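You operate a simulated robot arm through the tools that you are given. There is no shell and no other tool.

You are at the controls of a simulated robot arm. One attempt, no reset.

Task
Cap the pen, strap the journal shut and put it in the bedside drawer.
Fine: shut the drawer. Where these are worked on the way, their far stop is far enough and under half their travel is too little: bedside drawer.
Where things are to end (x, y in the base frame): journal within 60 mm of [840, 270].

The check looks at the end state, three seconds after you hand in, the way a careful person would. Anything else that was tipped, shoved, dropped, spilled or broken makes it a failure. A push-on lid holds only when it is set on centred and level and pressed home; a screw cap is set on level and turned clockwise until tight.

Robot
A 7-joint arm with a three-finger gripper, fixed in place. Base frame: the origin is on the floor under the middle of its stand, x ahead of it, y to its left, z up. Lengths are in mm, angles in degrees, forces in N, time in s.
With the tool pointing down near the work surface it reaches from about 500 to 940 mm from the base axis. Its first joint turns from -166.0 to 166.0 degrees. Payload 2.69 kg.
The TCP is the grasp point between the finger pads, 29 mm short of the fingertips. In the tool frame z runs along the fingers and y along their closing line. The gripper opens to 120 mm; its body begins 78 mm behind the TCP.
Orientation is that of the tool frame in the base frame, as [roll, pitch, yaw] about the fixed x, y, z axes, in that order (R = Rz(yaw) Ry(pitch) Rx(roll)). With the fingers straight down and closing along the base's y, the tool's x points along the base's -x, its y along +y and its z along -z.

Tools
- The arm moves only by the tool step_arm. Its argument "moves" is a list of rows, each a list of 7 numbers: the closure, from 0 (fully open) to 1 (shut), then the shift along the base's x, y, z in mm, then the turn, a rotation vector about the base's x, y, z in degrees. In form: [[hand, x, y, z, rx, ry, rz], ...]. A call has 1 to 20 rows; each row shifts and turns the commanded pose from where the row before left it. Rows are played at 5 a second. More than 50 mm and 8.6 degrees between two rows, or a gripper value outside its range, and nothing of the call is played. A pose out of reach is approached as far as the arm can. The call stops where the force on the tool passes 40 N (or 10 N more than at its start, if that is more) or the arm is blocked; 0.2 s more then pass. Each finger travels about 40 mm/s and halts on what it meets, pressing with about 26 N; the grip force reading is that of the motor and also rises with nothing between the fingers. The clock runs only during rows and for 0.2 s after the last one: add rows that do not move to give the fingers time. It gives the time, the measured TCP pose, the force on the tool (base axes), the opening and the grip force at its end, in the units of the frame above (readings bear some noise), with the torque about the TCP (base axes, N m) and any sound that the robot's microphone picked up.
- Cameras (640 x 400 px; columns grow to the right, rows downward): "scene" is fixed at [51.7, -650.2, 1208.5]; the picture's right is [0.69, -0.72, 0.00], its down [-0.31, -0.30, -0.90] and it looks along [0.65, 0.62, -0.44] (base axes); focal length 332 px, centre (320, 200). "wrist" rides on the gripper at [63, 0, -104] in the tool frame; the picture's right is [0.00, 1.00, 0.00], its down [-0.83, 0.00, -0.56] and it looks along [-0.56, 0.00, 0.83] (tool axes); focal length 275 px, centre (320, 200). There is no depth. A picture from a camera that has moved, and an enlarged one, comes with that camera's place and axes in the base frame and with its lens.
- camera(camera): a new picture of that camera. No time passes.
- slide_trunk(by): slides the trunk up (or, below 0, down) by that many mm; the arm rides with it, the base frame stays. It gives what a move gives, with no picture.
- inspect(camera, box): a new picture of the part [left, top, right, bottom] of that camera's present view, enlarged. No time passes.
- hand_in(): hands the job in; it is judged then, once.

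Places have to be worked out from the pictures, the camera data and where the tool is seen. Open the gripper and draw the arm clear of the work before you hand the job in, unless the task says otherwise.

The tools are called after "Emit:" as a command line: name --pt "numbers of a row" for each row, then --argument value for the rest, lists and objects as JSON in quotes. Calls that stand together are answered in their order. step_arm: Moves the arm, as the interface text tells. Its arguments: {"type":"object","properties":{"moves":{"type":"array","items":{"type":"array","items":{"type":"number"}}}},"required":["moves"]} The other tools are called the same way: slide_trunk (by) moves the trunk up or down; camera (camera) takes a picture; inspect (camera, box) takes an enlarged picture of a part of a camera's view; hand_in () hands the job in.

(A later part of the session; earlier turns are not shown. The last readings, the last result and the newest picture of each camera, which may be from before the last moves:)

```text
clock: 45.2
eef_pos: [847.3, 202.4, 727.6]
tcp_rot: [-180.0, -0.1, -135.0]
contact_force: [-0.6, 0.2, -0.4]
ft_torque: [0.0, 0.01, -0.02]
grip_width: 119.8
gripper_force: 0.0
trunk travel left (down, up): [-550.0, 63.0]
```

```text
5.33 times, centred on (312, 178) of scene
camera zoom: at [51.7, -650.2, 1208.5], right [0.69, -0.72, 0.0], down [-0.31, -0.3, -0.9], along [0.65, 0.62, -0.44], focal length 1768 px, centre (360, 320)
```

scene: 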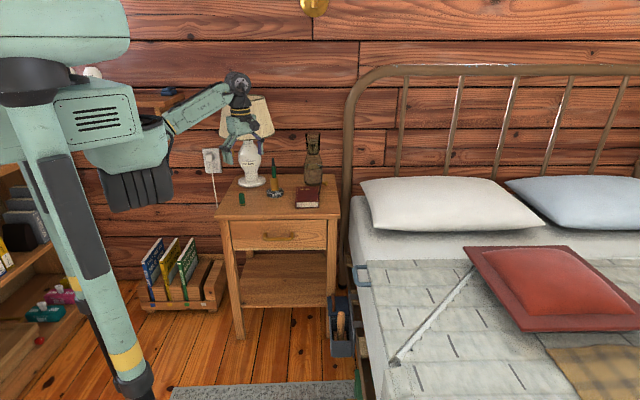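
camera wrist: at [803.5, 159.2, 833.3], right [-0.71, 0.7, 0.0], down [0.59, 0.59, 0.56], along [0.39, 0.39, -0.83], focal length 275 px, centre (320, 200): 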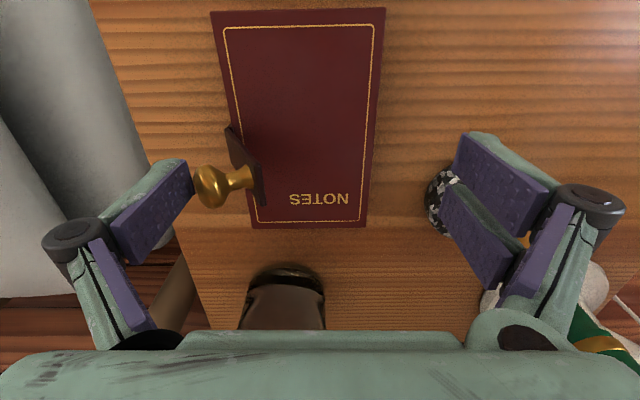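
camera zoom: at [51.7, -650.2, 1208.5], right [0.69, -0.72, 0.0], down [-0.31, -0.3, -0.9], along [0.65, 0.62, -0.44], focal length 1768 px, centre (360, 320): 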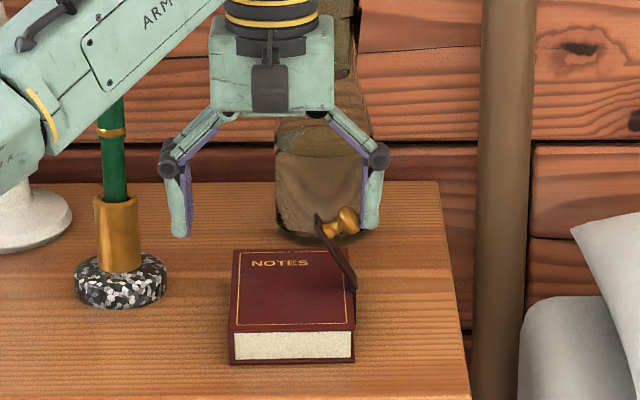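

The strap is past vertical, pushed by the right finger. I'll close the fingers gradually so the right finger keeps pushing the knob further over.

Emit:
step_arm --pt "0.1 0 0 0 0 0 0" --pt "0.2 0 0 0 0 0 0" --pt "0.3 0 0 0 0 0 0" --pt "0.4 0 0 0 0 0 0" --pt "0.5 0 0 0 0 0 0" --pt "0.55 0 0 0 0 0 0" --pt "0.55 0 0 0 0 0 0" --pt "0.55 0 0 0 0 0 0"

Emit:
camera --camera "wrist"

Emit:
inspect --camera "scene" --box '[280, 140, 345, 215]'

```text
clock: 47.0
eef_pos: [847.7, 203.5, 728.1]
tcp_rot: [179.9, 0.1, -134.9]
contact_force: [0.5, -0.4, 0.1]
ft_torque: [0.04, 0.02, 0.03]
grip_width: 53.8
gripper_force: 0.1
trunk travel left (down, up): [-550.0, 63.0]
```

```text
taken
camera wrist: at [803.6, 159.1, 833.4], right [-0.71, 0.7, 0.0], down [0.59, 0.59, 0.56], along [0.39, 0.39, -0.83], focal length 275 px, centre (320, 200)
```

wrist: 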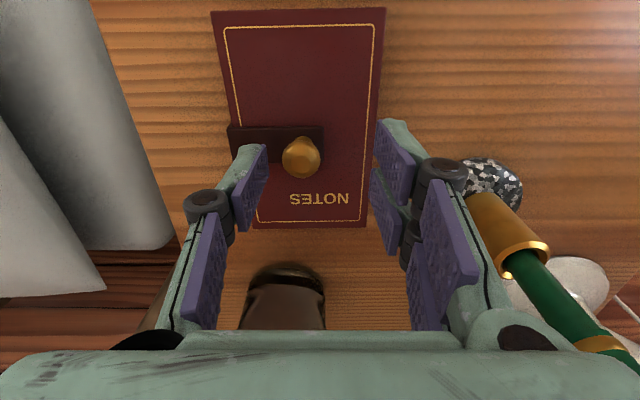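

```text
5.33 times, centred on (312, 178) of scene
camera zoom: at [51.7, -650.2, 1208.5], right [0.69, -0.72, 0.0], down [-0.31, -0.3, -0.9], along [0.65, 0.62, -0.44], focal length 1768 px, centre (360, 320)
```

zoom: 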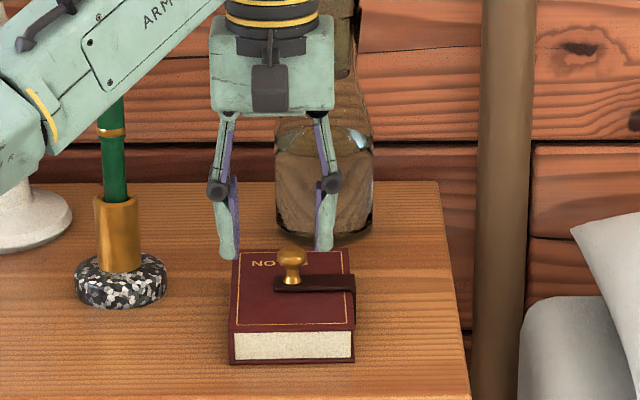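

The strap has dropped flat over the cover with the knob up at r≈466, f≈748. I'll rise, close the fingers, and press down on the knob to fasten it.

Emit:
step_arm --pt "0.55 0 0 12 0 0 0" --pt "0.7 0 0 13 0 0 0" --pt "0.85 2.5 1 0 0 0 0" --pt "1 2.5 1 0 0 0 0" --pt "1 0 0 0 0 0 0" --pt "1 0 0 0 0 0 0" --pt "1 0 0 0 0 0 0"

Emit:
inspect --camera "wrist" --box '[220, 60, 420, 260]'

Emit:
inspect --camera "scene" --box '[280, 160, 335, 215]'

```text
clock: 48.6
eef_pos: [851.6, 204.7, 752.8]
tcp_rot: [-179.9, 0.0, -135.0]
contact_force: [0.6, 0.8, 0.1]
ft_torque: [-0.01, 0.01, -0.02]
grip_width: 0.0
gripper_force: 26.0
trunk travel left (down, up): [-550.0, 63.0]
```

```text
2.00 times, centred on (320, 160) of wrist
camera zoom: at [808.4, 160.8, 858.2], right [-0.71, 0.7, 0.0], down [0.59, 0.59, 0.56], along [0.39, 0.39, -0.83], focal length 551 px, centre (320, 280)
```

zoom: 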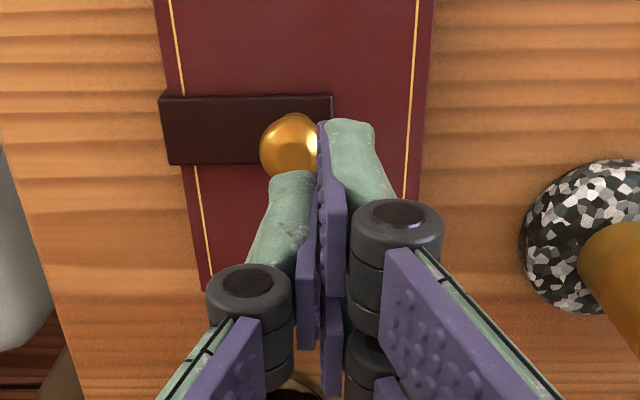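

```text
7.27 times, centred on (308, 188) of scene
camera zoom: at [51.7, -650.2, 1208.5], right [0.69, -0.72, 0.0], down [-0.31, -0.3, -0.9], along [0.65, 0.62, -0.44], focal length 2411 px, centre (411, 291)
```

zoom: 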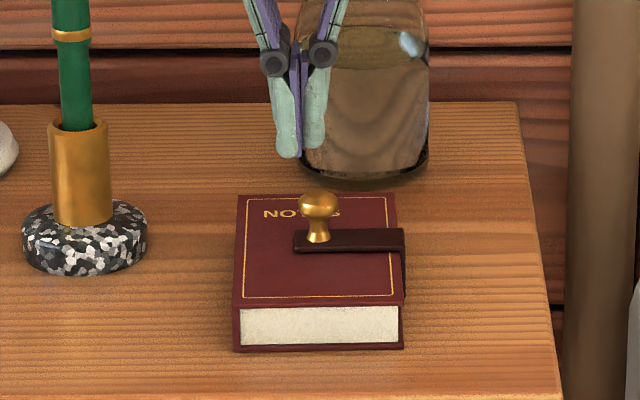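

Single right finger is directly over the knob. Pressing down in small steps until it clicks.

Emit:
step_arm --pt "1 0 0 -12 0 0 0" --pt "1 0 0 -8 0 0 0" --pt "1 0 0 -3 0 0 0" --pt "1 0 0 -3 0 0 0" --pt "1 0 0 -3 0 0 0" --pt "1 0 0 0 0 0 0"

Emit:
inspect --camera "scene" --box '[280, 160, 335, 215]'

```text
clock: 50.0
eef_pos: [852.8, 204.2, 724.5]
tcp_rot: [180.0, 0.0, -135.0]
contact_force: [-0.2, -0.6, 0.6]
ft_torque: [0.02, 0.02, -0.01]
grip_width: 0.1
gripper_force: 26.0
trunk travel left (down, up): [-550.0, 63.0]
```

```text
7.27 times, centred on (308, 188) of scene
camera zoom: at [51.7, -650.2, 1208.5], right [0.69, -0.72, 0.0], down [-0.31, -0.3, -0.9], along [0.65, 0.62, -0.44], focal length 2411 px, centre (411, 291)
```

zoom: 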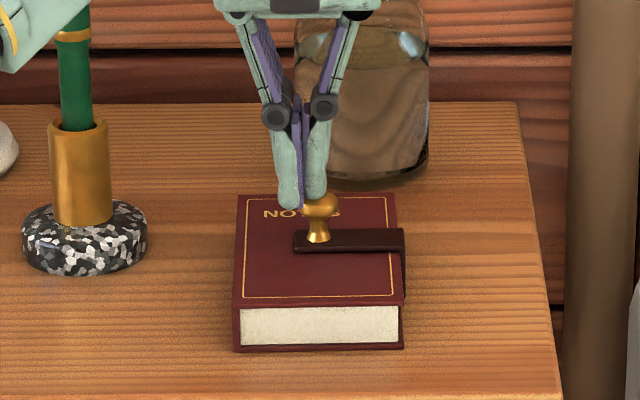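

No contact yet; continuing down.

Emit:
step_arm --pt "1 0 0 -2 0 0 0" --pt "1 0 0 -2 0 0 0" --pt "1 0 0 -2 0 0 0" --pt "1 0 0 -2 0 0 0" --pt "1 0 0 0 0 0 0"

Emit:
inspect --camera "scene" --box '[280, 160, 335, 215]'

Emit:
inspect --camera "wrist" --box '[220, 60, 420, 260]'

```text
clock: 51.2
eef_pos: [852.4, 205.3, 723.6]
tcp_rot: [-179.6, 0.3, -135.0]
contact_force: [-4.2, 4.1, 34.0]
ft_torque: [0.01, 0.09, -0.07]
grip_width: 6.1
gripper_force: 25.8
trunk travel left (down, up): [-550.0, 63.0]
```

```text
7.27 times, centred on (308, 188) of scene
camera zoom: at [51.7, -650.2, 1208.5], right [0.69, -0.72, 0.0], down [-0.31, -0.3, -0.9], along [0.65, 0.62, -0.44], focal length 2411 px, centre (411, 291)
```

zoom: 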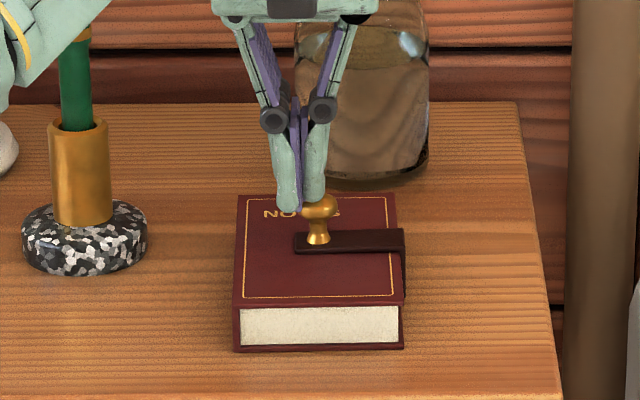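

```text
2.00 times, centred on (320, 160) of wrist
camera zoom: at [807.2, 160.9, 826.9], right [-0.71, 0.7, 0.0], down [0.58, 0.59, 0.56], along [0.4, 0.4, -0.83], focal length 551 px, centre (320, 280)
```

zoom: 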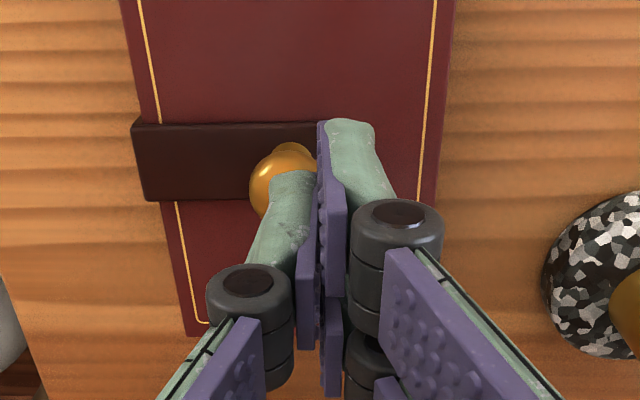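

34 N pressed on the knob; the strap is flat against the cover, no click. I'll lift off and look closely whether it stays down.

Emit:
step_arm --pt "1 0 0 5 0 0 0" --pt "1 0 0 10 0 0 0" --pt "1 0 0 20 0 0 0" --pt "1 0 0 20 0 0 0" --pt "0.6 0 0 0 0 0 0" --pt "0.6 0 0 0 0 0 0"

Emit:
inspect --camera "scene" --box '[293, 180, 328, 210]'

Emit:
inspect --camera "wrist" --box '[220, 20, 420, 220]'

```text
clock: 52.6
eef_pos: [851.8, 204.8, 772.3]
tcp_rot: [-180.0, -0.1, -135.0]
contact_force: [-0.4, 0.3, 0.3]
ft_torque: [-0.03, -0.01, -0.05]
grip_width: 42.6
gripper_force: 0.0
trunk travel left (down, up): [-550.0, 63.0]
```

```text
13.33 times, centred on (310, 195) of scene
camera zoom: at [51.7, -650.2, 1208.5], right [0.69, -0.72, 0.0], down [-0.31, -0.3, -0.9], along [0.65, 0.62, -0.44], focal length 4421 px, centre (447, 267)
```

zoom: 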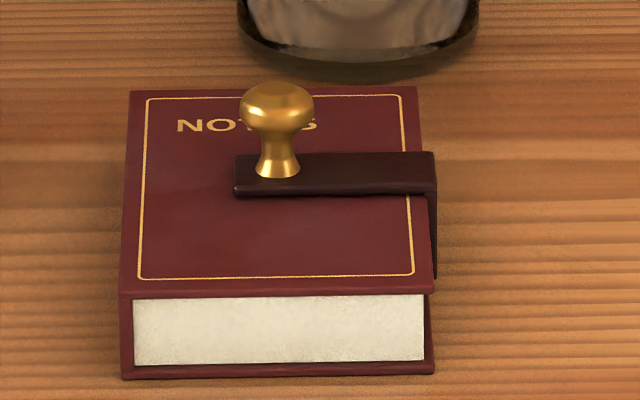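

```text
2.00 times, centred on (320, 120) of wrist
camera zoom: at [808.2, 160.8, 876.8], right [-0.71, 0.7, 0.0], down [0.59, 0.59, 0.56], along [0.39, 0.39, -0.83], focal length 551 px, centre (320, 360)
```

zoom: 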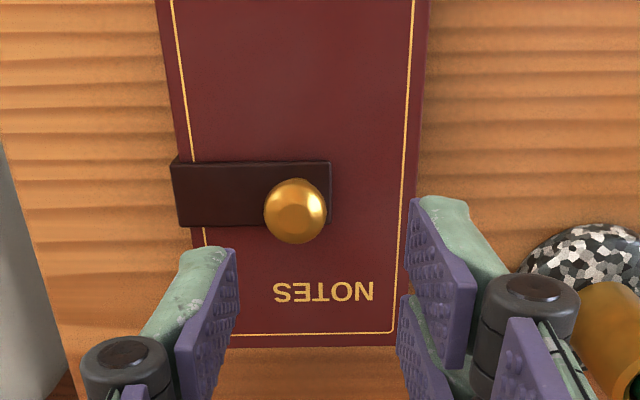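

The strap lies flat on the cover. Next the drawer: handle bar is near r≈362, f≈615, z≈547 (about (691,179,547)). I'll move in front of the nightstand, turning the tool −90° so it closes along the drawer direction.

Emit:
step_arm --pt "0.6 0 0 20 0 0 0" --pt "0.6 -23.3 -11 0 0 0 -8.18" --pt "0.6 -23.3 -11 0 0 0 -8.18" --pt "0.6 -23.3 -11 0 0 0 -8.18" --pt "0.6 -23.3 -11 0 0 0 -8.18" --pt "0.6 -23.3 -11 0 0 0 -8.18" --pt "0.6 -23.3 -11 0 0 0 -8.18" --pt "0.6 -23.3 -11 0 0 0 -8.18" --pt "0.6 -23.3 -11 0 0 0 -8.18" --pt "0.6 -23.3 -11 0 0 0 -8.18" --pt "0.6 -23.3 -11 0 0 0 -8.18" --pt "0.6 -23.3 -11 0 0 0 -8.2" --pt "0.6 0 0 0 0 0 0"

Emit:
camera --camera "wrist"

Emit:
camera --camera "scene"

```text
clock: 55.4
eef_pos: [597.0, 82.7, 790.8]
tcp_rot: [180.0, 0.0, 134.8]
contact_force: [-0.1, -0.4, 0.4]
ft_torque: [0.0, -0.02, 0.0]
grip_width: 48.2
gripper_force: 0.0
trunk travel left (down, up): [-550.0, 63.0]
```

```text
taken
camera wrist: at [551.8, 128.9, 896.3], right [0.71, 0.71, 0.0], down [0.59, -0.59, 0.56], along [0.39, -0.39, -0.83], focal length 275 px, centre (320, 200)
```

wrist: 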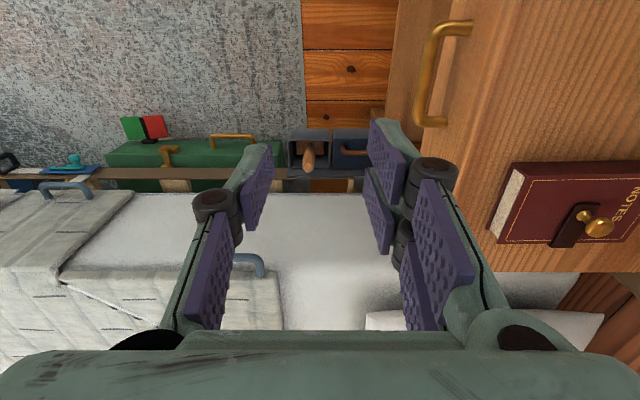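

```text
taken
```

scene: 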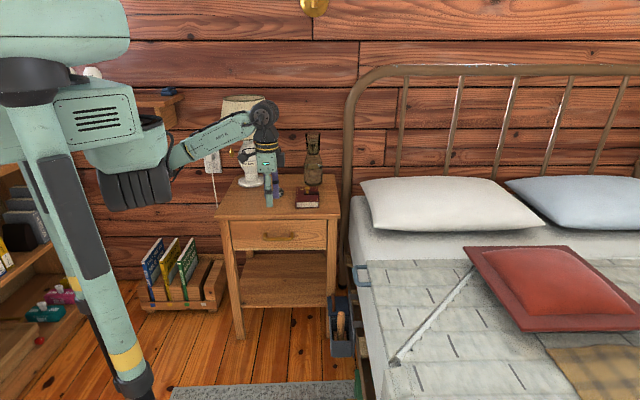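

The handle is clearly visible. Zooming to refine its position.

Emit:
inspect --camera "wrist" --box '[380, 0, 520, 140]'

Emit:
inspect --camera "scene" --box '[250, 210, 320, 260]'

```text
2.86 times, centred on (450, 70) of wrist
camera zoom: at [551.8, 128.9, 896.3], right [0.71, 0.71, 0.0], down [0.59, -0.59, 0.56], along [0.39, -0.39, -0.83], focal length 786 px, centre (-51, 571)
```

zoom: 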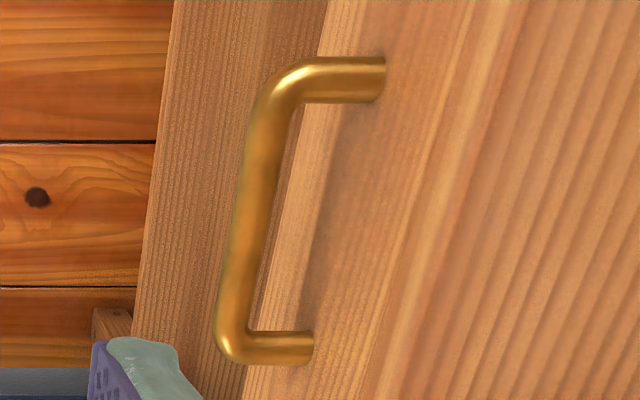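

```text
8.00 times, centred on (285, 235) of scene
camera zoom: at [51.7, -650.2, 1208.5], right [0.69, -0.72, 0.0], down [-0.31, -0.3, -0.9], along [0.65, 0.62, -0.44], focal length 2652 px, centre (600, -80)
```

zoom: 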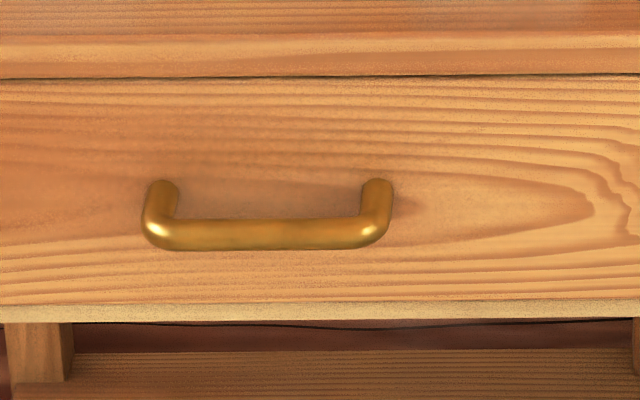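

Handle bar refined: centre ≈ (r 360, f 602, z 557), drawer face f≈638. I'll tilt the tool 60° toward the drawer while lowering in front of it.

Emit:
step_arm --pt "0.6 1.4 2.0 -17.6 5.303 -5.303 0" --pt "0.6 1.4 2.0 -17.6 5.303 -5.303 0" --pt "0.6 1.4 2.0 -17.6 5.303 -5.303 0" --pt "0.6 1.4 2.0 -17.6 5.303 -5.303 0" --pt "0.6 1.4 2.0 -17.6 5.303 -5.303 0" --pt "0.6 1.4 2.0 -17.6 5.303 -5.303 0" --pt "0.6 1.4 2.0 -17.6 5.303 -5.303 0" --pt "0.6 1.4 2.0 -17.6 5.303 -5.303 0" --pt "0.6 0 0 0 0 0 0" --pt "0.6 0 0 0 0 0 0"

Emit:
camera --camera "wrist"

Emit:
camera --camera "scene"

```text
clock: 57.6
eef_pos: [606.8, 98.3, 651.2]
tcp_rot: [120.1, 0.0, 135.0]
contact_force: [0.1, -0.3, 0.4]
ft_torque: [0.0, -0.01, 0.01]
grip_width: 48.1
gripper_force: 0.0
trunk travel left (down, up): [-550.0, 63.0]
```

```text
taken
camera wrist: at [498.8, 80.8, 703.4], right [0.35, 0.36, 0.87], down [0.25, -0.93, 0.28], along [0.9, 0.12, -0.41], focal length 275 px, centre (320, 200)
```

wrist: 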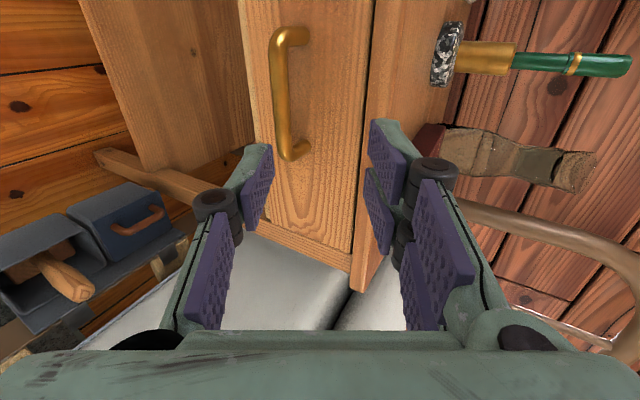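

```text
taken
```

scene: 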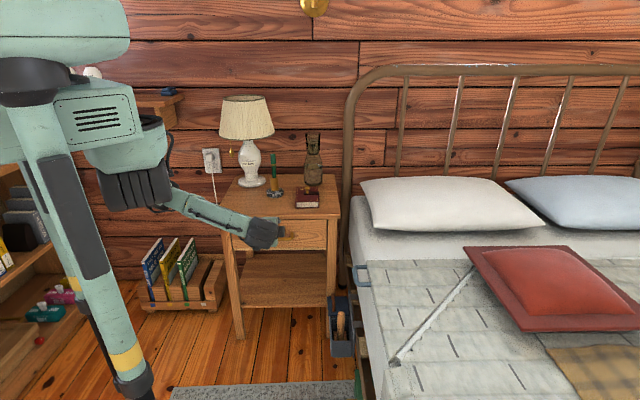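

The handle sits in view between the finger planes. I'll shift down onto its line and advance to ~50 mm short, then verify.

Emit:
step_arm --pt "0.6 5 6 -26 0 0 0" --pt "0.6 12 13 -18 0 0 0" --pt "0.6 13.7 14.5 -18.7 0 0 0" --pt "0.6 0 0 0 0 0 0"

Emit:
camera --camera "wrist"

Emit:
inspect --camera "scene" --box '[230, 190, 330, 270]'

```text
clock: 58.6
eef_pos: [638.9, 133.7, 587.9]
tcp_rot: [120.2, -0.1, 135.0]
contact_force: [0.3, 0.0, -0.3]
ft_torque: [0.01, -0.02, -0.01]
grip_width: 48.1
gripper_force: 0.1
trunk travel left (down, up): [-550.0, 63.0]
```

```text
taken
camera wrist: at [530.3, 114.4, 640.4], right [0.35, 0.36, 0.87], down [0.25, -0.93, 0.28], along [0.9, 0.12, -0.41], focal length 275 px, centre (320, 200)
```

wrist: 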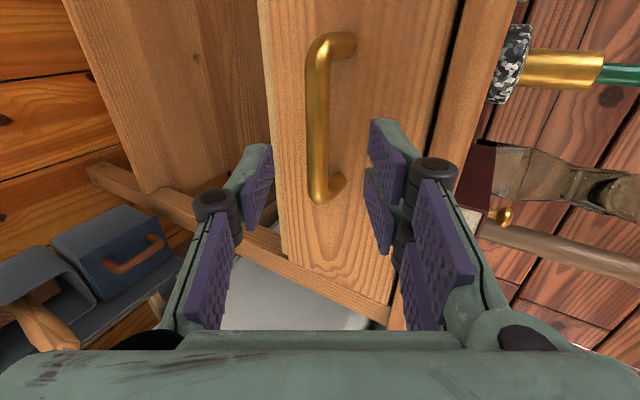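

```text
5.00 times, centred on (280, 230) of scene
camera zoom: at [51.7, -650.2, 1208.5], right [0.69, -0.72, 0.0], down [-0.31, -0.3, -0.9], along [0.65, 0.62, -0.44], focal length 1658 px, centre (520, 50)
```

zoom: 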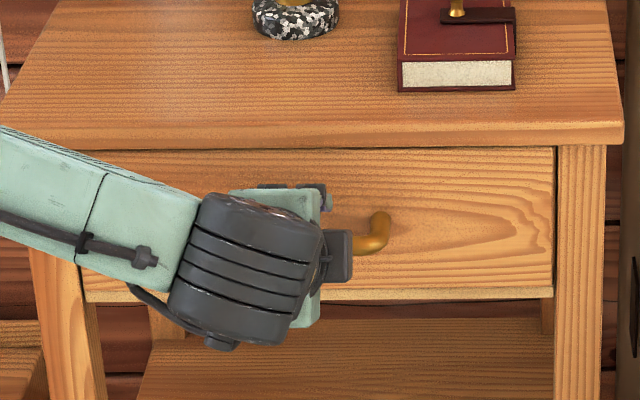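

The bar is centred between the finger planes (offset ~1 mm). Advancing along the tool axis.

Emit:
step_arm --pt "0.6 9.2 9.2 -7.5 0 0 0" --pt "0.6 9.2 9.2 -7.5 0 0 0" --pt "0.6 0 0 0 0 0 0"

Emit:
camera --camera "wrist"

```text
clock: 59.4
eef_pos: [657.8, 151.1, 572.5]
tcp_rot: [120.2, 0.1, 135.0]
contact_force: [-0.5, -0.4, 0.7]
ft_torque: [0.03, -0.02, 0.02]
grip_width: 48.1
gripper_force: 0.0
trunk travel left (down, up): [-550.0, 63.0]
```

```text
taken
camera wrist: at [548.8, 133.0, 625.6], right [0.35, 0.36, 0.87], down [0.25, -0.93, 0.28], along [0.9, 0.12, -0.41], focal length 275 px, centre (320, 200)
```

wrist: 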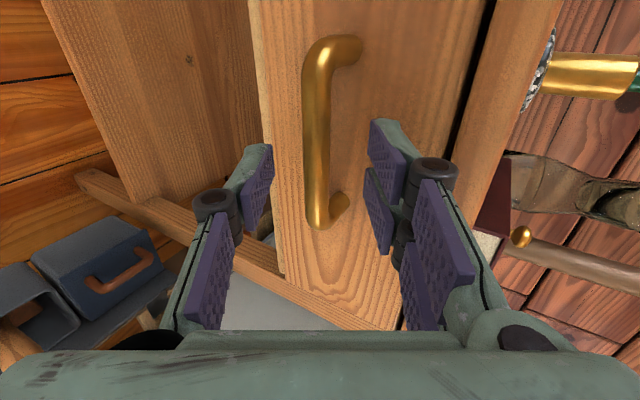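

Bar remains centred. Advancing the last 17 mm, then closing on the bar.

Emit:
step_arm --pt "0.6 5.2 5.2 -4.2 0 0 0" --pt "0.6 5.2 5.2 -4.2 0 0 0" --pt "0.6 0 0 0 0 0 0"

Emit:
camera --camera "wrist"

```text
clock: 60.2
eef_pos: [668.3, 161.9, 564.4]
tcp_rot: [120.1, -0.1, 135.1]
contact_force: [0.7, 0.0, -0.4]
ft_torque: [-0.03, 0.0, -0.03]
grip_width: 48.1
gripper_force: 0.0
trunk travel left (down, up): [-550.0, 63.0]
```

```text
taken
camera wrist: at [559.2, 143.5, 616.6], right [0.35, 0.36, 0.87], down [0.25, -0.93, 0.28], along [0.9, 0.12, -0.41], focal length 275 px, centre (320, 200)
```

wrist: 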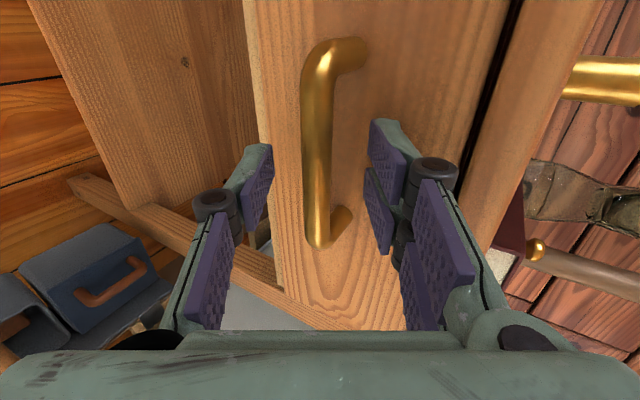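

Emit:
step_arm --pt "0.75 0 0 0 0 0 0" --pt "0.85 0 0 0 0 0 0" --pt "1 0 0 0 0 0 0" --pt "1 0 0 0 0 0 0" --pt "1 0 0 0 0 0 0" --pt "1 0 0 0 0 0 0"

Emit:
camera --camera "wrist"

```text
clock: 61.6
eef_pos: [666.0, 161.2, 562.6]
tcp_rot: [120.2, -0.1, 135.0]
contact_force: [-7.4, -2.9, -11.5]
ft_torque: [-0.3, 0.02, -0.01]
grip_width: 14.3
gripper_force: 40.8
trunk travel left (down, up): [-550.0, 63.0]
```

```text
taken
camera wrist: at [558.9, 143.1, 615.7], right [0.35, 0.36, 0.86], down [0.25, -0.93, 0.28], along [0.9, 0.12, -0.42], focal length 275 px, centre (320, 200)
```

wrist: 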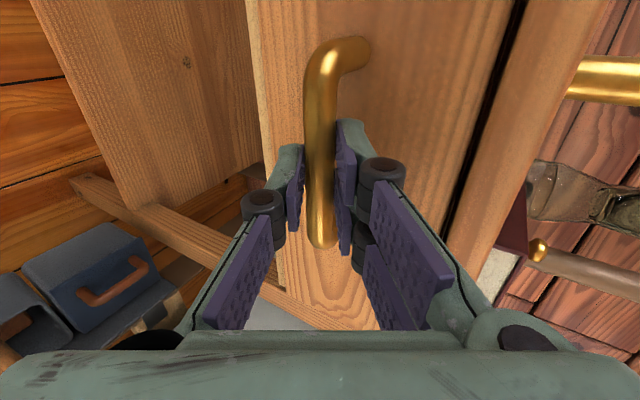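

Gripping the bar (14.3 mm). Pulling the drawer straight out along −f, starting gently.

Emit:
step_arm --pt "1 -1.5 -1 -1.5 0 0 0" --pt "1 -3.5 -3.5 0 0 0 0" --pt "1 -5 -5 0 0 0 0" --pt "1 -7 -7 0 0 0 0" --pt "1 -7 -7 0 0 0 0" --pt "1 -7 -7 0 0 0 0" --pt "1 -7 -7 0 0 0 0" --pt "1 0 0 0 0 0 0"

Emit:
camera --camera "scene"

```text
clock: 63.4
eef_pos: [630.4, 122.8, 563.1]
tcp_rot: [120.2, 0.0, 135.0]
contact_force: [7.2, -2.8, -4.7]
ft_torque: [-0.32, -0.21, -0.51]
grip_width: 14.3
gripper_force: 40.6
trunk travel left (down, up): [-550.0, 63.0]
```

```text
taken
```

scene: 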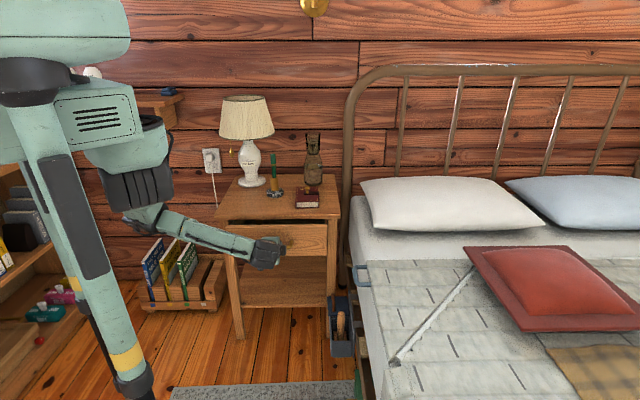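

The drawer is opening smoothly (≈50 mm). There's ~7 N lateral load, so I'll bias slightly to the right and keep pulling.

Emit:
step_arm --pt "1 -6.3 -7.8 0 0 0 0" --pt "1 -6.5 -7.5 0 0 0 0" --pt "1 -6.8 -7.3 0 0 0 0" --pt "1 -6.8 -7.3 0 0 0 0" --pt "1 -6.8 -7.3 0 0 0 0" --pt "1 -6.8 -7.3 0 0 0 0" --pt "1 0 0 0 0 0 0"

```text
clock: 65.0
eef_pos: [588.5, 81.1, 561.9]
tcp_rot: [120.0, -0.4, 135.3]
contact_force: [-22.3, 27.0, -3.5]
ft_torque: [-0.04, 0.0, 0.19]
grip_width: 14.4
gripper_force: 40.5
trunk travel left (down, up): [-550.0, 63.0]
```

Over-corrected: lateral load is now −35 N in r. Shift back 2.6 mm in −r and continue along pure −f.

Emit:
step_arm --pt "1 -0.9 0.9 0 0 0 0" --pt "1 -0.9 0.9 0 0 0 0" --pt "1 0 0 0 0 0 0"

Emit:
camera --camera "scene"

Emit:
camera --camera "wrist"

```text
clock: 65.8
eef_pos: [588.1, 80.7, 562.1]
tcp_rot: [120.1, 0.0, 135.0]
contact_force: [-9.5, 11.2, -4.4]
ft_torque: [0.39, 0.44, 1.11]
grip_width: 14.5
gripper_force: 41.0
trunk travel left (down, up): [-550.0, 63.0]
```

```text
taken
```

scene: 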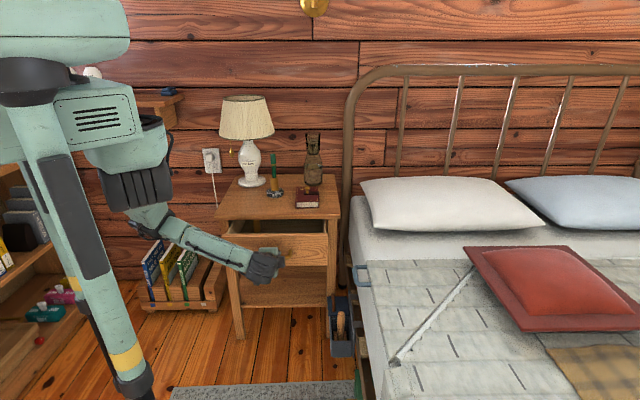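

```text
taken
camera wrist: at [478.9, 62.9, 615.4], right [0.35, 0.36, 0.87], down [0.25, -0.93, 0.28], along [0.9, 0.12, -0.41], focal length 275 px, centre (320, 200)
```

wrist: 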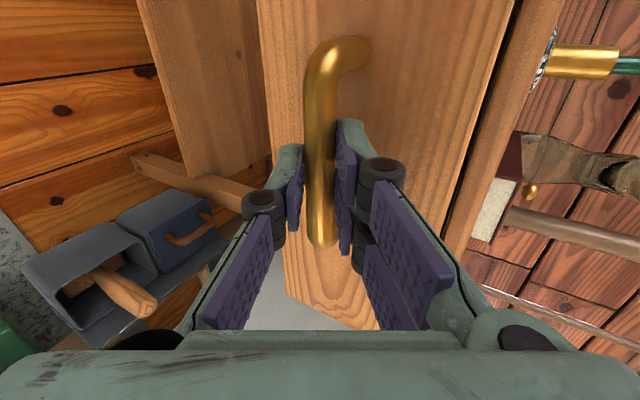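

Drawer is ~113 mm out. Shift another −1 mm in r and continue pulling along −f.

Emit:
step_arm --pt "1 -0.8 0.8 0 0 0 0" --pt "1 -7.1 -7.1 0 0 0 0" --pt "1 -7.1 -7.1 0 0 0 0" --pt "1 -7.1 -7.1 0 0 0 0" --pt "1 -7.1 -7.1 0 0 0 0" --pt "1 0 0 0 0 0 0"

```text
clock: 67.2
eef_pos: [558.5, 52.7, 561.5]
tcp_rot: [120.2, -0.1, 134.8]
contact_force: [5.8, -3.2, -8.6]
ft_torque: [-0.46, -0.24, -0.69]
grip_width: 14.4
gripper_force: 40.2
trunk travel left (down, up): [-550.0, 63.0]
```

Good, 154 mm out with small loads. Continuing.

Emit:
step_arm --pt "1 -7 -7.1 0 0 0 0" --pt "1 -7 -7.1 0 0 0 0" --pt "1 -7 -7.1 0 0 0 0" --pt "1 -7 -7.1 0 0 0 0" --pt "1 -7 -7.1 0 0 0 0" --pt "1 0 0 0 0 0 0"

Emit:
camera --camera "scene"

```text
clock: 68.5
eef_pos: [535.7, 27.6, 562.0]
tcp_rot: [119.8, -0.7, 135.9]
contact_force: [-1.6, 0.2, 1.6]
ft_torque: [0.26, 0.06, 0.68]
grip_width: 14.5
gripper_force: 40.4
out of reach, approached as far as the arm can: row 4, 5
trunk travel left (down, up): [-550.0, 63.0]
stopped in row 6: the force on the tool passed its limit at 42 N (the readings are from after the stop); the commanded pose is now the measured one
```

```text
taken
```

scene: 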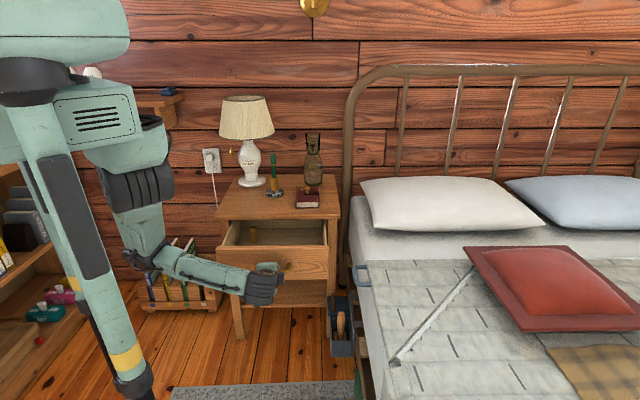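

The arm reached its near limit at ~188 mm open. I'll push back ~35 mm so I have room to release the bar and back off, then open it further from the inside with the tool pointing down.

Emit:
step_arm --pt "1 6 6 0 0 0 0" --pt "1 6.5 6.5 0 0 0 0" --pt "1 6.5 6.5 0 0 0 0" --pt "1 6 6 0 0 0 0" --pt "1 0 0 0 0 0 0"

```text
clock: 69.7
eef_pos: [560.4, 50.7, 561.4]
tcp_rot: [119.8, -0.8, 136.0]
contact_force: [-12.6, 9.3, 3.0]
ft_torque: [-0.01, -0.07, 0.34]
grip_width: 14.7
gripper_force: 40.7
trunk travel left (down, up): [-550.0, 63.0]
```

Emit:
step_arm --pt "1 -0.8 0.8 0 0 0 0" --pt "0.85 0 0 0 0 0 0" --pt "0.7 0 0 0 0 0 0" --pt "0.6 0 0 0 0 0 0" --pt "0.6 0 0 0 0 0 0" --pt "0.6 0 0 0 0 0 0"

Emit:
camera --camera "wrist"

```text
clock: 71.1
eef_pos: [560.1, 51.1, 561.6]
tcp_rot: [119.9, -0.7, 135.8]
contact_force: [-0.4, 0.3, 0.1]
ft_torque: [0.01, 0.03, 0.01]
grip_width: 48.1
gripper_force: 0.1
trunk travel left (down, up): [-550.0, 63.0]
```

```text
taken
camera wrist: at [452.5, 30.8, 615.4], right [0.35, 0.35, 0.87], down [0.26, -0.93, 0.27], along [0.9, 0.13, -0.42], focal length 275 px, centre (320, 200)
```

wrist: 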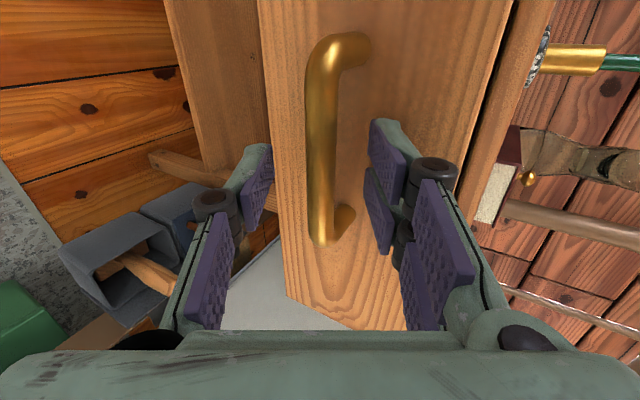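

Bar is free between open fingers. Backing off along the tool axis.

Emit:
step_arm --pt "0.6 -5.5 -5.5 4.5 0 0 0" --pt "0.6 -5.5 -5.5 4.5 0 0 0" --pt "0.6 -5.5 -5.5 4.5 0 0 0" --pt "0.6 -5.5 -5.5 4.5 0 0 0" --pt "0.6 0 0 0 0 0 0"

Emit:
camera --camera "wrist"

```text
clock: 72.3
eef_pos: [538.5, 29.5, 580.4]
tcp_rot: [119.9, -0.7, 135.8]
contact_force: [1.1, 0.2, 0.8]
ft_torque: [0.01, -0.02, -0.04]
grip_width: 47.9
gripper_force: 0.2
trunk travel left (down, up): [-550.0, 63.0]
```

```text
taken
camera wrist: at [430.6, 9.4, 633.3], right [0.35, 0.35, 0.87], down [0.26, -0.93, 0.27], along [0.9, 0.13, -0.42], focal length 275 px, centre (320, 200)
```

wrist: 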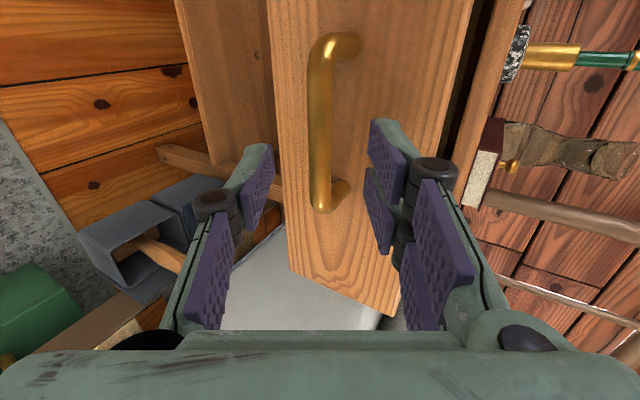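

Clear of the handle. Rising and rotating the tool back to vertical.

Emit:
step_arm --pt "0.6 0 0 30 0 0 0" --pt "0.6 0 0 35 -5.303 5.303 0" --pt "0.6 0 0 35 -5.303 5.303 0" --pt "0.6 5 5 30 -5.303 5.303 0" --pt "0.6 8 8 25 -5.303 5.303 0" --pt "0.6 10 10 20 -5.303 5.303 0" --pt "0.6 10 10 15 -5.303 5.303 0" --pt "0.6 10 10 10 -5.303 5.303 0" --pt "0.6 10 10 0 -5.303 5.303 0" --pt "0.6 0 0 0 0 0 0"

Emit:
camera --camera "wrist"

Emit:
inspect --camera "scene" --box '[200, 160, 360, 290]'

```text
clock: 74.2
eef_pos: [595.3, 181.4, 536.6]
tcp_rot: [174.2, -0.8, 135.2]
contact_force: [-0.9, 3.4, 12.6]
ft_torque: [-0.34, 0.42, -0.11]
grip_width: 47.9
gripper_force: 0.2
out of reach, approached as far as the arm can: row 3, 4, 5, 6, 7, 8, 9
trunk travel left (down, up): [-550.0, 63.0]
stopped in row 9: the force on the tool passed its limit at 68 N (the readings are from after the stop); the commanded pose is now the measured one
```

```text
taken
camera wrist: at [544.3, 217.8, 642.4], right [0.7, 0.71, 0.1], down [0.56, -0.63, 0.54], along [0.45, -0.32, -0.83], focal length 275 px, centre (320, 200)
```

wrist: 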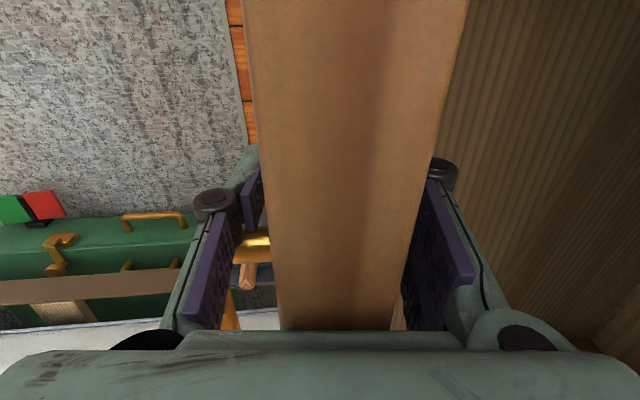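

```text
3.08 times, centred on (280, 225) of scene
camera zoom: at [51.7, -650.2, 1208.5], right [0.69, -0.72, 0.0], down [-0.31, -0.3, -0.9], along [0.65, 0.62, -0.44], focal length 1020 px, centre (443, 123)
```

zoom: 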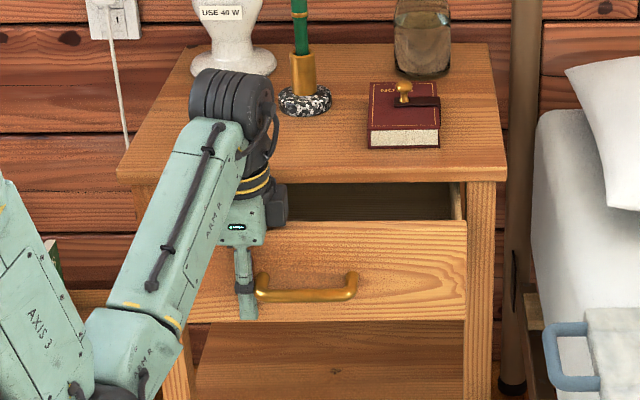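

The arm ran into its inner limit and ended with the fingers straddling the drawer's front panel. Let me check the whole scene before moving.

Emit:
camera --camera "scene"

Emit:
inspect --camera "scene" --box '[120, 220, 260, 330]'

Emit:
inspect --camera "scene" --box '[210, 150, 350, 260]'

```text
taken
```

scene: 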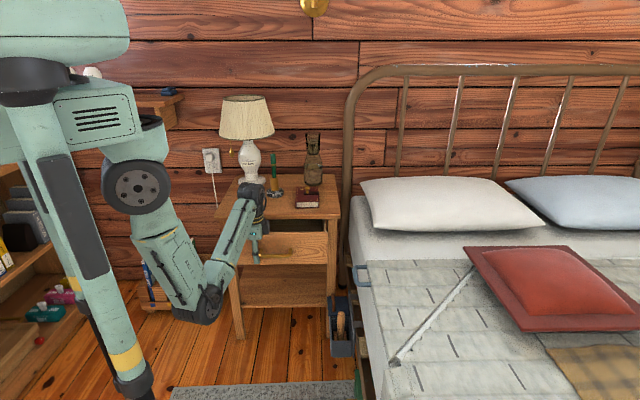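

```text
3.64 times, centred on (190, 275) of scene
camera zoom: at [51.7, -650.2, 1208.5], right [0.69, -0.72, 0.0], down [-0.31, -0.3, -0.9], along [0.65, 0.62, -0.44], focal length 1206 px, centre (793, -73)
```

zoom: 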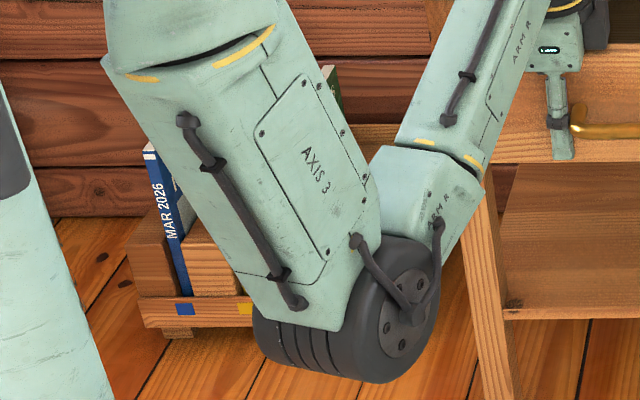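

```text
3.64 times, centred on (280, 205) of scene
camera zoom: at [51.7, -650.2, 1208.5], right [0.69, -0.72, 0.0], down [-0.31, -0.3, -0.9], along [0.65, 0.62, -0.44], focal length 1206 px, centre (466, 182)
```

zoom: 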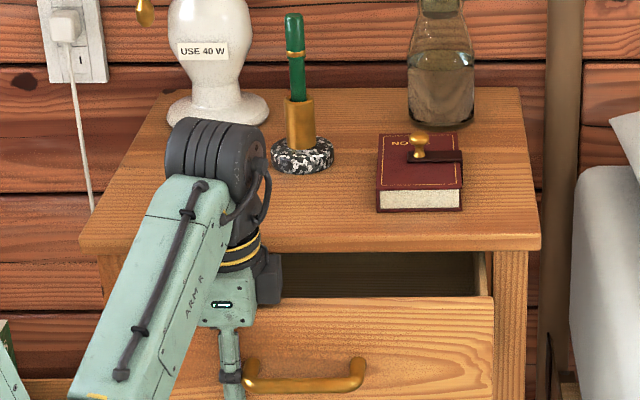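

Nothing else looks disturbed: nightstand, lamp, pen and journal are where they were, but the elbow has flipped low. I'll lift the gripper straight up off the drawer panel in small steps and watch the arm's configuration.

Emit:
step_arm --pt "0.6 0 0 10 0 0 0" --pt "0.6 0 0 15 0 0 0" --pt "0.6 0 0 15 0 0 0" --pt "0.6 0 0 0 0 0 0"

Emit:
camera --camera "scene"

Emit:
camera --camera "wrist"

```text
clock: 74.8
eef_pos: [605.0, 189.8, 559.4]
tcp_rot: [172.4, -1.8, 134.7]
contact_force: [-1.1, 0.1, 0.6]
ft_torque: [-0.02, -0.02, 0.01]
grip_width: 47.9
gripper_force: 0.1
out of reach, approached as far as the arm can: row 1
trunk travel left (down, up): [-550.0, 63.0]
stopped in row 2: the force on the tool passed its limit at 109 N (the readings are from after the stop); the commanded pose is now the measured one
```

```text
taken
```

scene: 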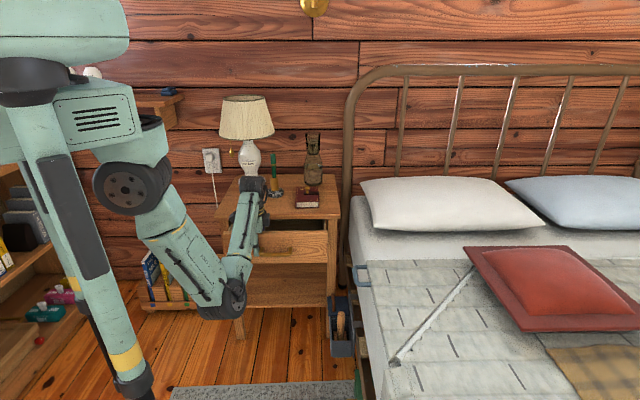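

```text
taken
camera wrist: at [552.3, 223.0, 666.2], right [0.7, 0.7, 0.13], down [0.55, -0.65, 0.53], along [0.45, -0.3, -0.84], focal length 275 px, centre (320, 200)
```

wrist: 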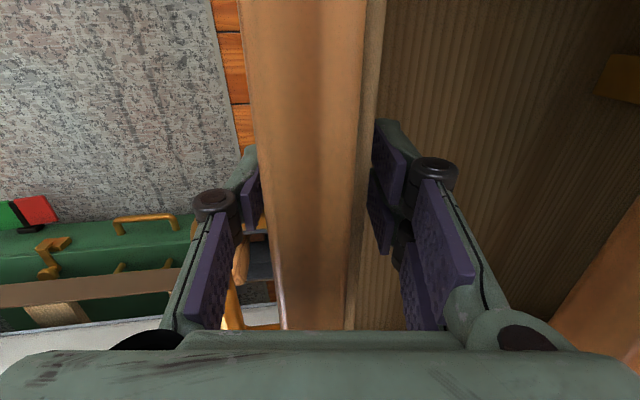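

The last stop was a transient (force is zero now) while the arm re-configured. I'll test with a no-motion row and a tiny upward step to see whether this pose is tracked well.

Emit:
step_arm --pt "0.6 0 0 0 0 0 0" --pt "0.6 0 0 4 0 0 0" --pt "0.6 0 0 4 0 0 0"

Emit:
camera --camera "scene"

```text
clock: 75.5
eef_pos: [604.2, 189.4, 567.3]
tcp_rot: [172.4, -1.7, 134.8]
contact_force: [-0.1, -0.6, 0.5]
ft_torque: [-0.01, 0.0, 0.0]
grip_width: 48.1
gripper_force: 0.0
trunk travel left (down, up): [-550.0, 63.0]
```

```text
taken
```

scene: 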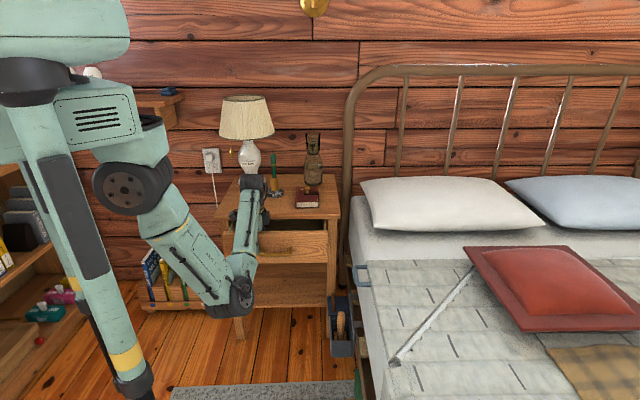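

Tracking is clean now. Continuing straight up.

Emit:
step_arm --pt "0.6 0 0 10 0 0 0" --pt "0.6 0 0 10 0 0 0" --pt "0.6 0 0 10 0 0 0" --pt "0.6 0 0 10 0 0 0"

Emit:
camera --camera "scene"

Emit:
camera --camera "wrist"

```text
clock: 76.5
eef_pos: [604.9, 188.3, 608.9]
tcp_rot: [172.5, -1.7, 134.7]
contact_force: [0.0, 0.5, 0.5]
ft_torque: [0.0, 0.01, 0.0]
grip_width: 48.1
gripper_force: 0.1
trunk travel left (down, up): [-550.0, 63.0]
```

```text
taken
```

scene: 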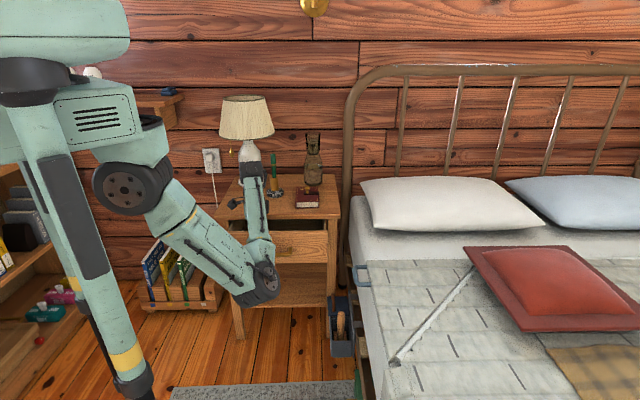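

```text
taken
camera wrist: at [553.0, 222.8, 714.1], right [0.7, 0.7, 0.13], down [0.55, -0.65, 0.53], along [0.45, -0.3, -0.84], focal length 275 px, centre (320, 200)
```

wrist: 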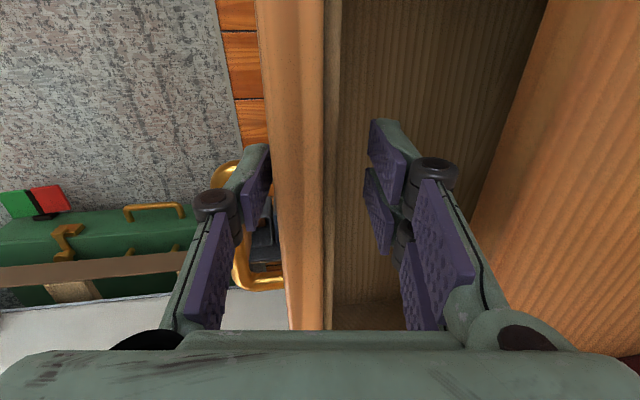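

Fingertips are almost out of the drawer. Continuing up.

Emit:
step_arm --pt "0.6 0 0 12 0 0 0" --pt "0.6 0 0 12 0 0 0" --pt "0.6 0 0 12 0 0 0" --pt "0.6 0 0 12 0 0 0" --pt "0.6 0 0 12 0 0 0" --pt "0.6 0 0 12 0 0 0"

Emit:
camera --camera "scene"

Emit:
camera --camera "wrist"

```text
clock: 78.0
eef_pos: [603.6, 189.7, 678.7]
tcp_rot: [172.6, -1.7, 134.6]
contact_force: [-1.1, -0.1, -0.1]
ft_torque: [0.0, -0.05, 0.0]
grip_width: 48.0
gripper_force: 0.0
trunk travel left (down, up): [-550.0, 63.0]
```

```text
taken
```

scene: 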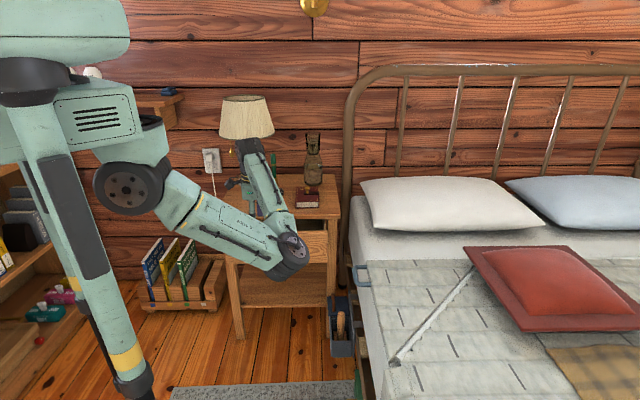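

```text
taken
camera wrist: at [552.1, 222.9, 785.8], right [0.7, 0.7, 0.13], down [0.55, -0.65, 0.52], along [0.45, -0.3, -0.84], focal length 275 px, centre (320, 200)
```

wrist: 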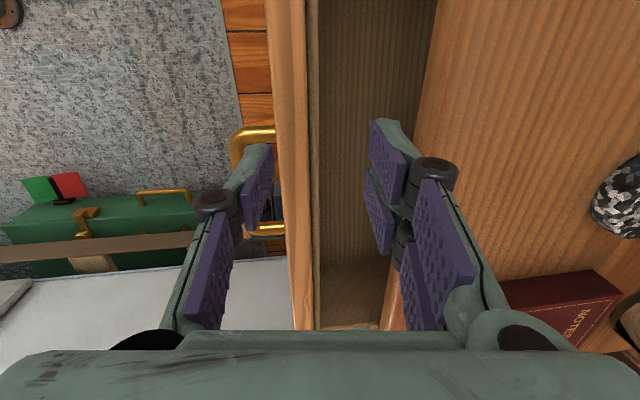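

The elbow rises as I lift. Continuing upward and back toward the starting area to recover the elbow-up posture.

Emit:
step_arm --pt "0.6 0 0 20 0 0 0" --pt "0.6 0 0 20 0 0 0" --pt "0.6 0 0 20 0 0 0" --pt "0.6 0 0 20 0 0 0" --pt "0.6 0 0 20 0 0 0" --pt "0.6 0 0 20 0 0 0"

Emit:
camera --camera "scene"

```text
clock: 79.3
eef_pos: [603.2, 189.2, 798.4]
tcp_rot: [172.2, -2.1, 134.9]
contact_force: [0.4, -0.3, 0.2]
ft_torque: [0.0, 0.0, 0.02]
grip_width: 48.0
gripper_force: 0.1
trunk travel left (down, up): [-550.0, 63.0]
```

```text
taken
```

scene: 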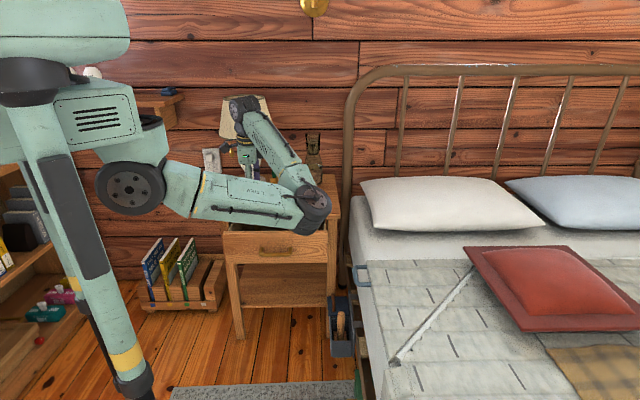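

Emit:
step_arm --pt "0.6 -3 -10 20 0 0 0" --pt "0.6 -3 -10 20 0 0 0" --pt "0.6 -3 -10 20 0 0 0" --pt "0.6 -3 -10 20 0 0 0" --pt "0.6 -3 -10 20 0 0 0" --pt "0.6 -3 -10 20 0 0 0" --pt "0.6 -3 -10 20 0 0 0"

Emit:
camera --camera "scene"

```text
clock: 81.0
eef_pos: [585.4, 111.3, 802.0]
tcp_rot: [172.2, -2.0, 134.9]
contact_force: [0.4, -0.1, -0.3]
ft_torque: [0.03, 0.0, 0.02]
grip_width: 48.0
gripper_force: 0.0
out of reach, approached as far as the arm can: row 1, 2, 3, 4, 5, 6, 7
trunk travel left (down, up): [-550.0, 63.0]
```

```text
taken
```

scene: 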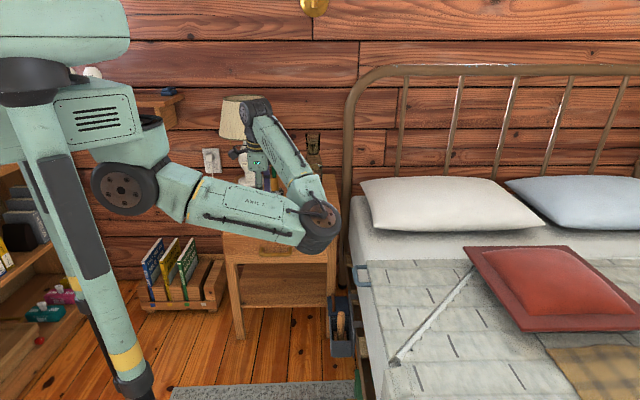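

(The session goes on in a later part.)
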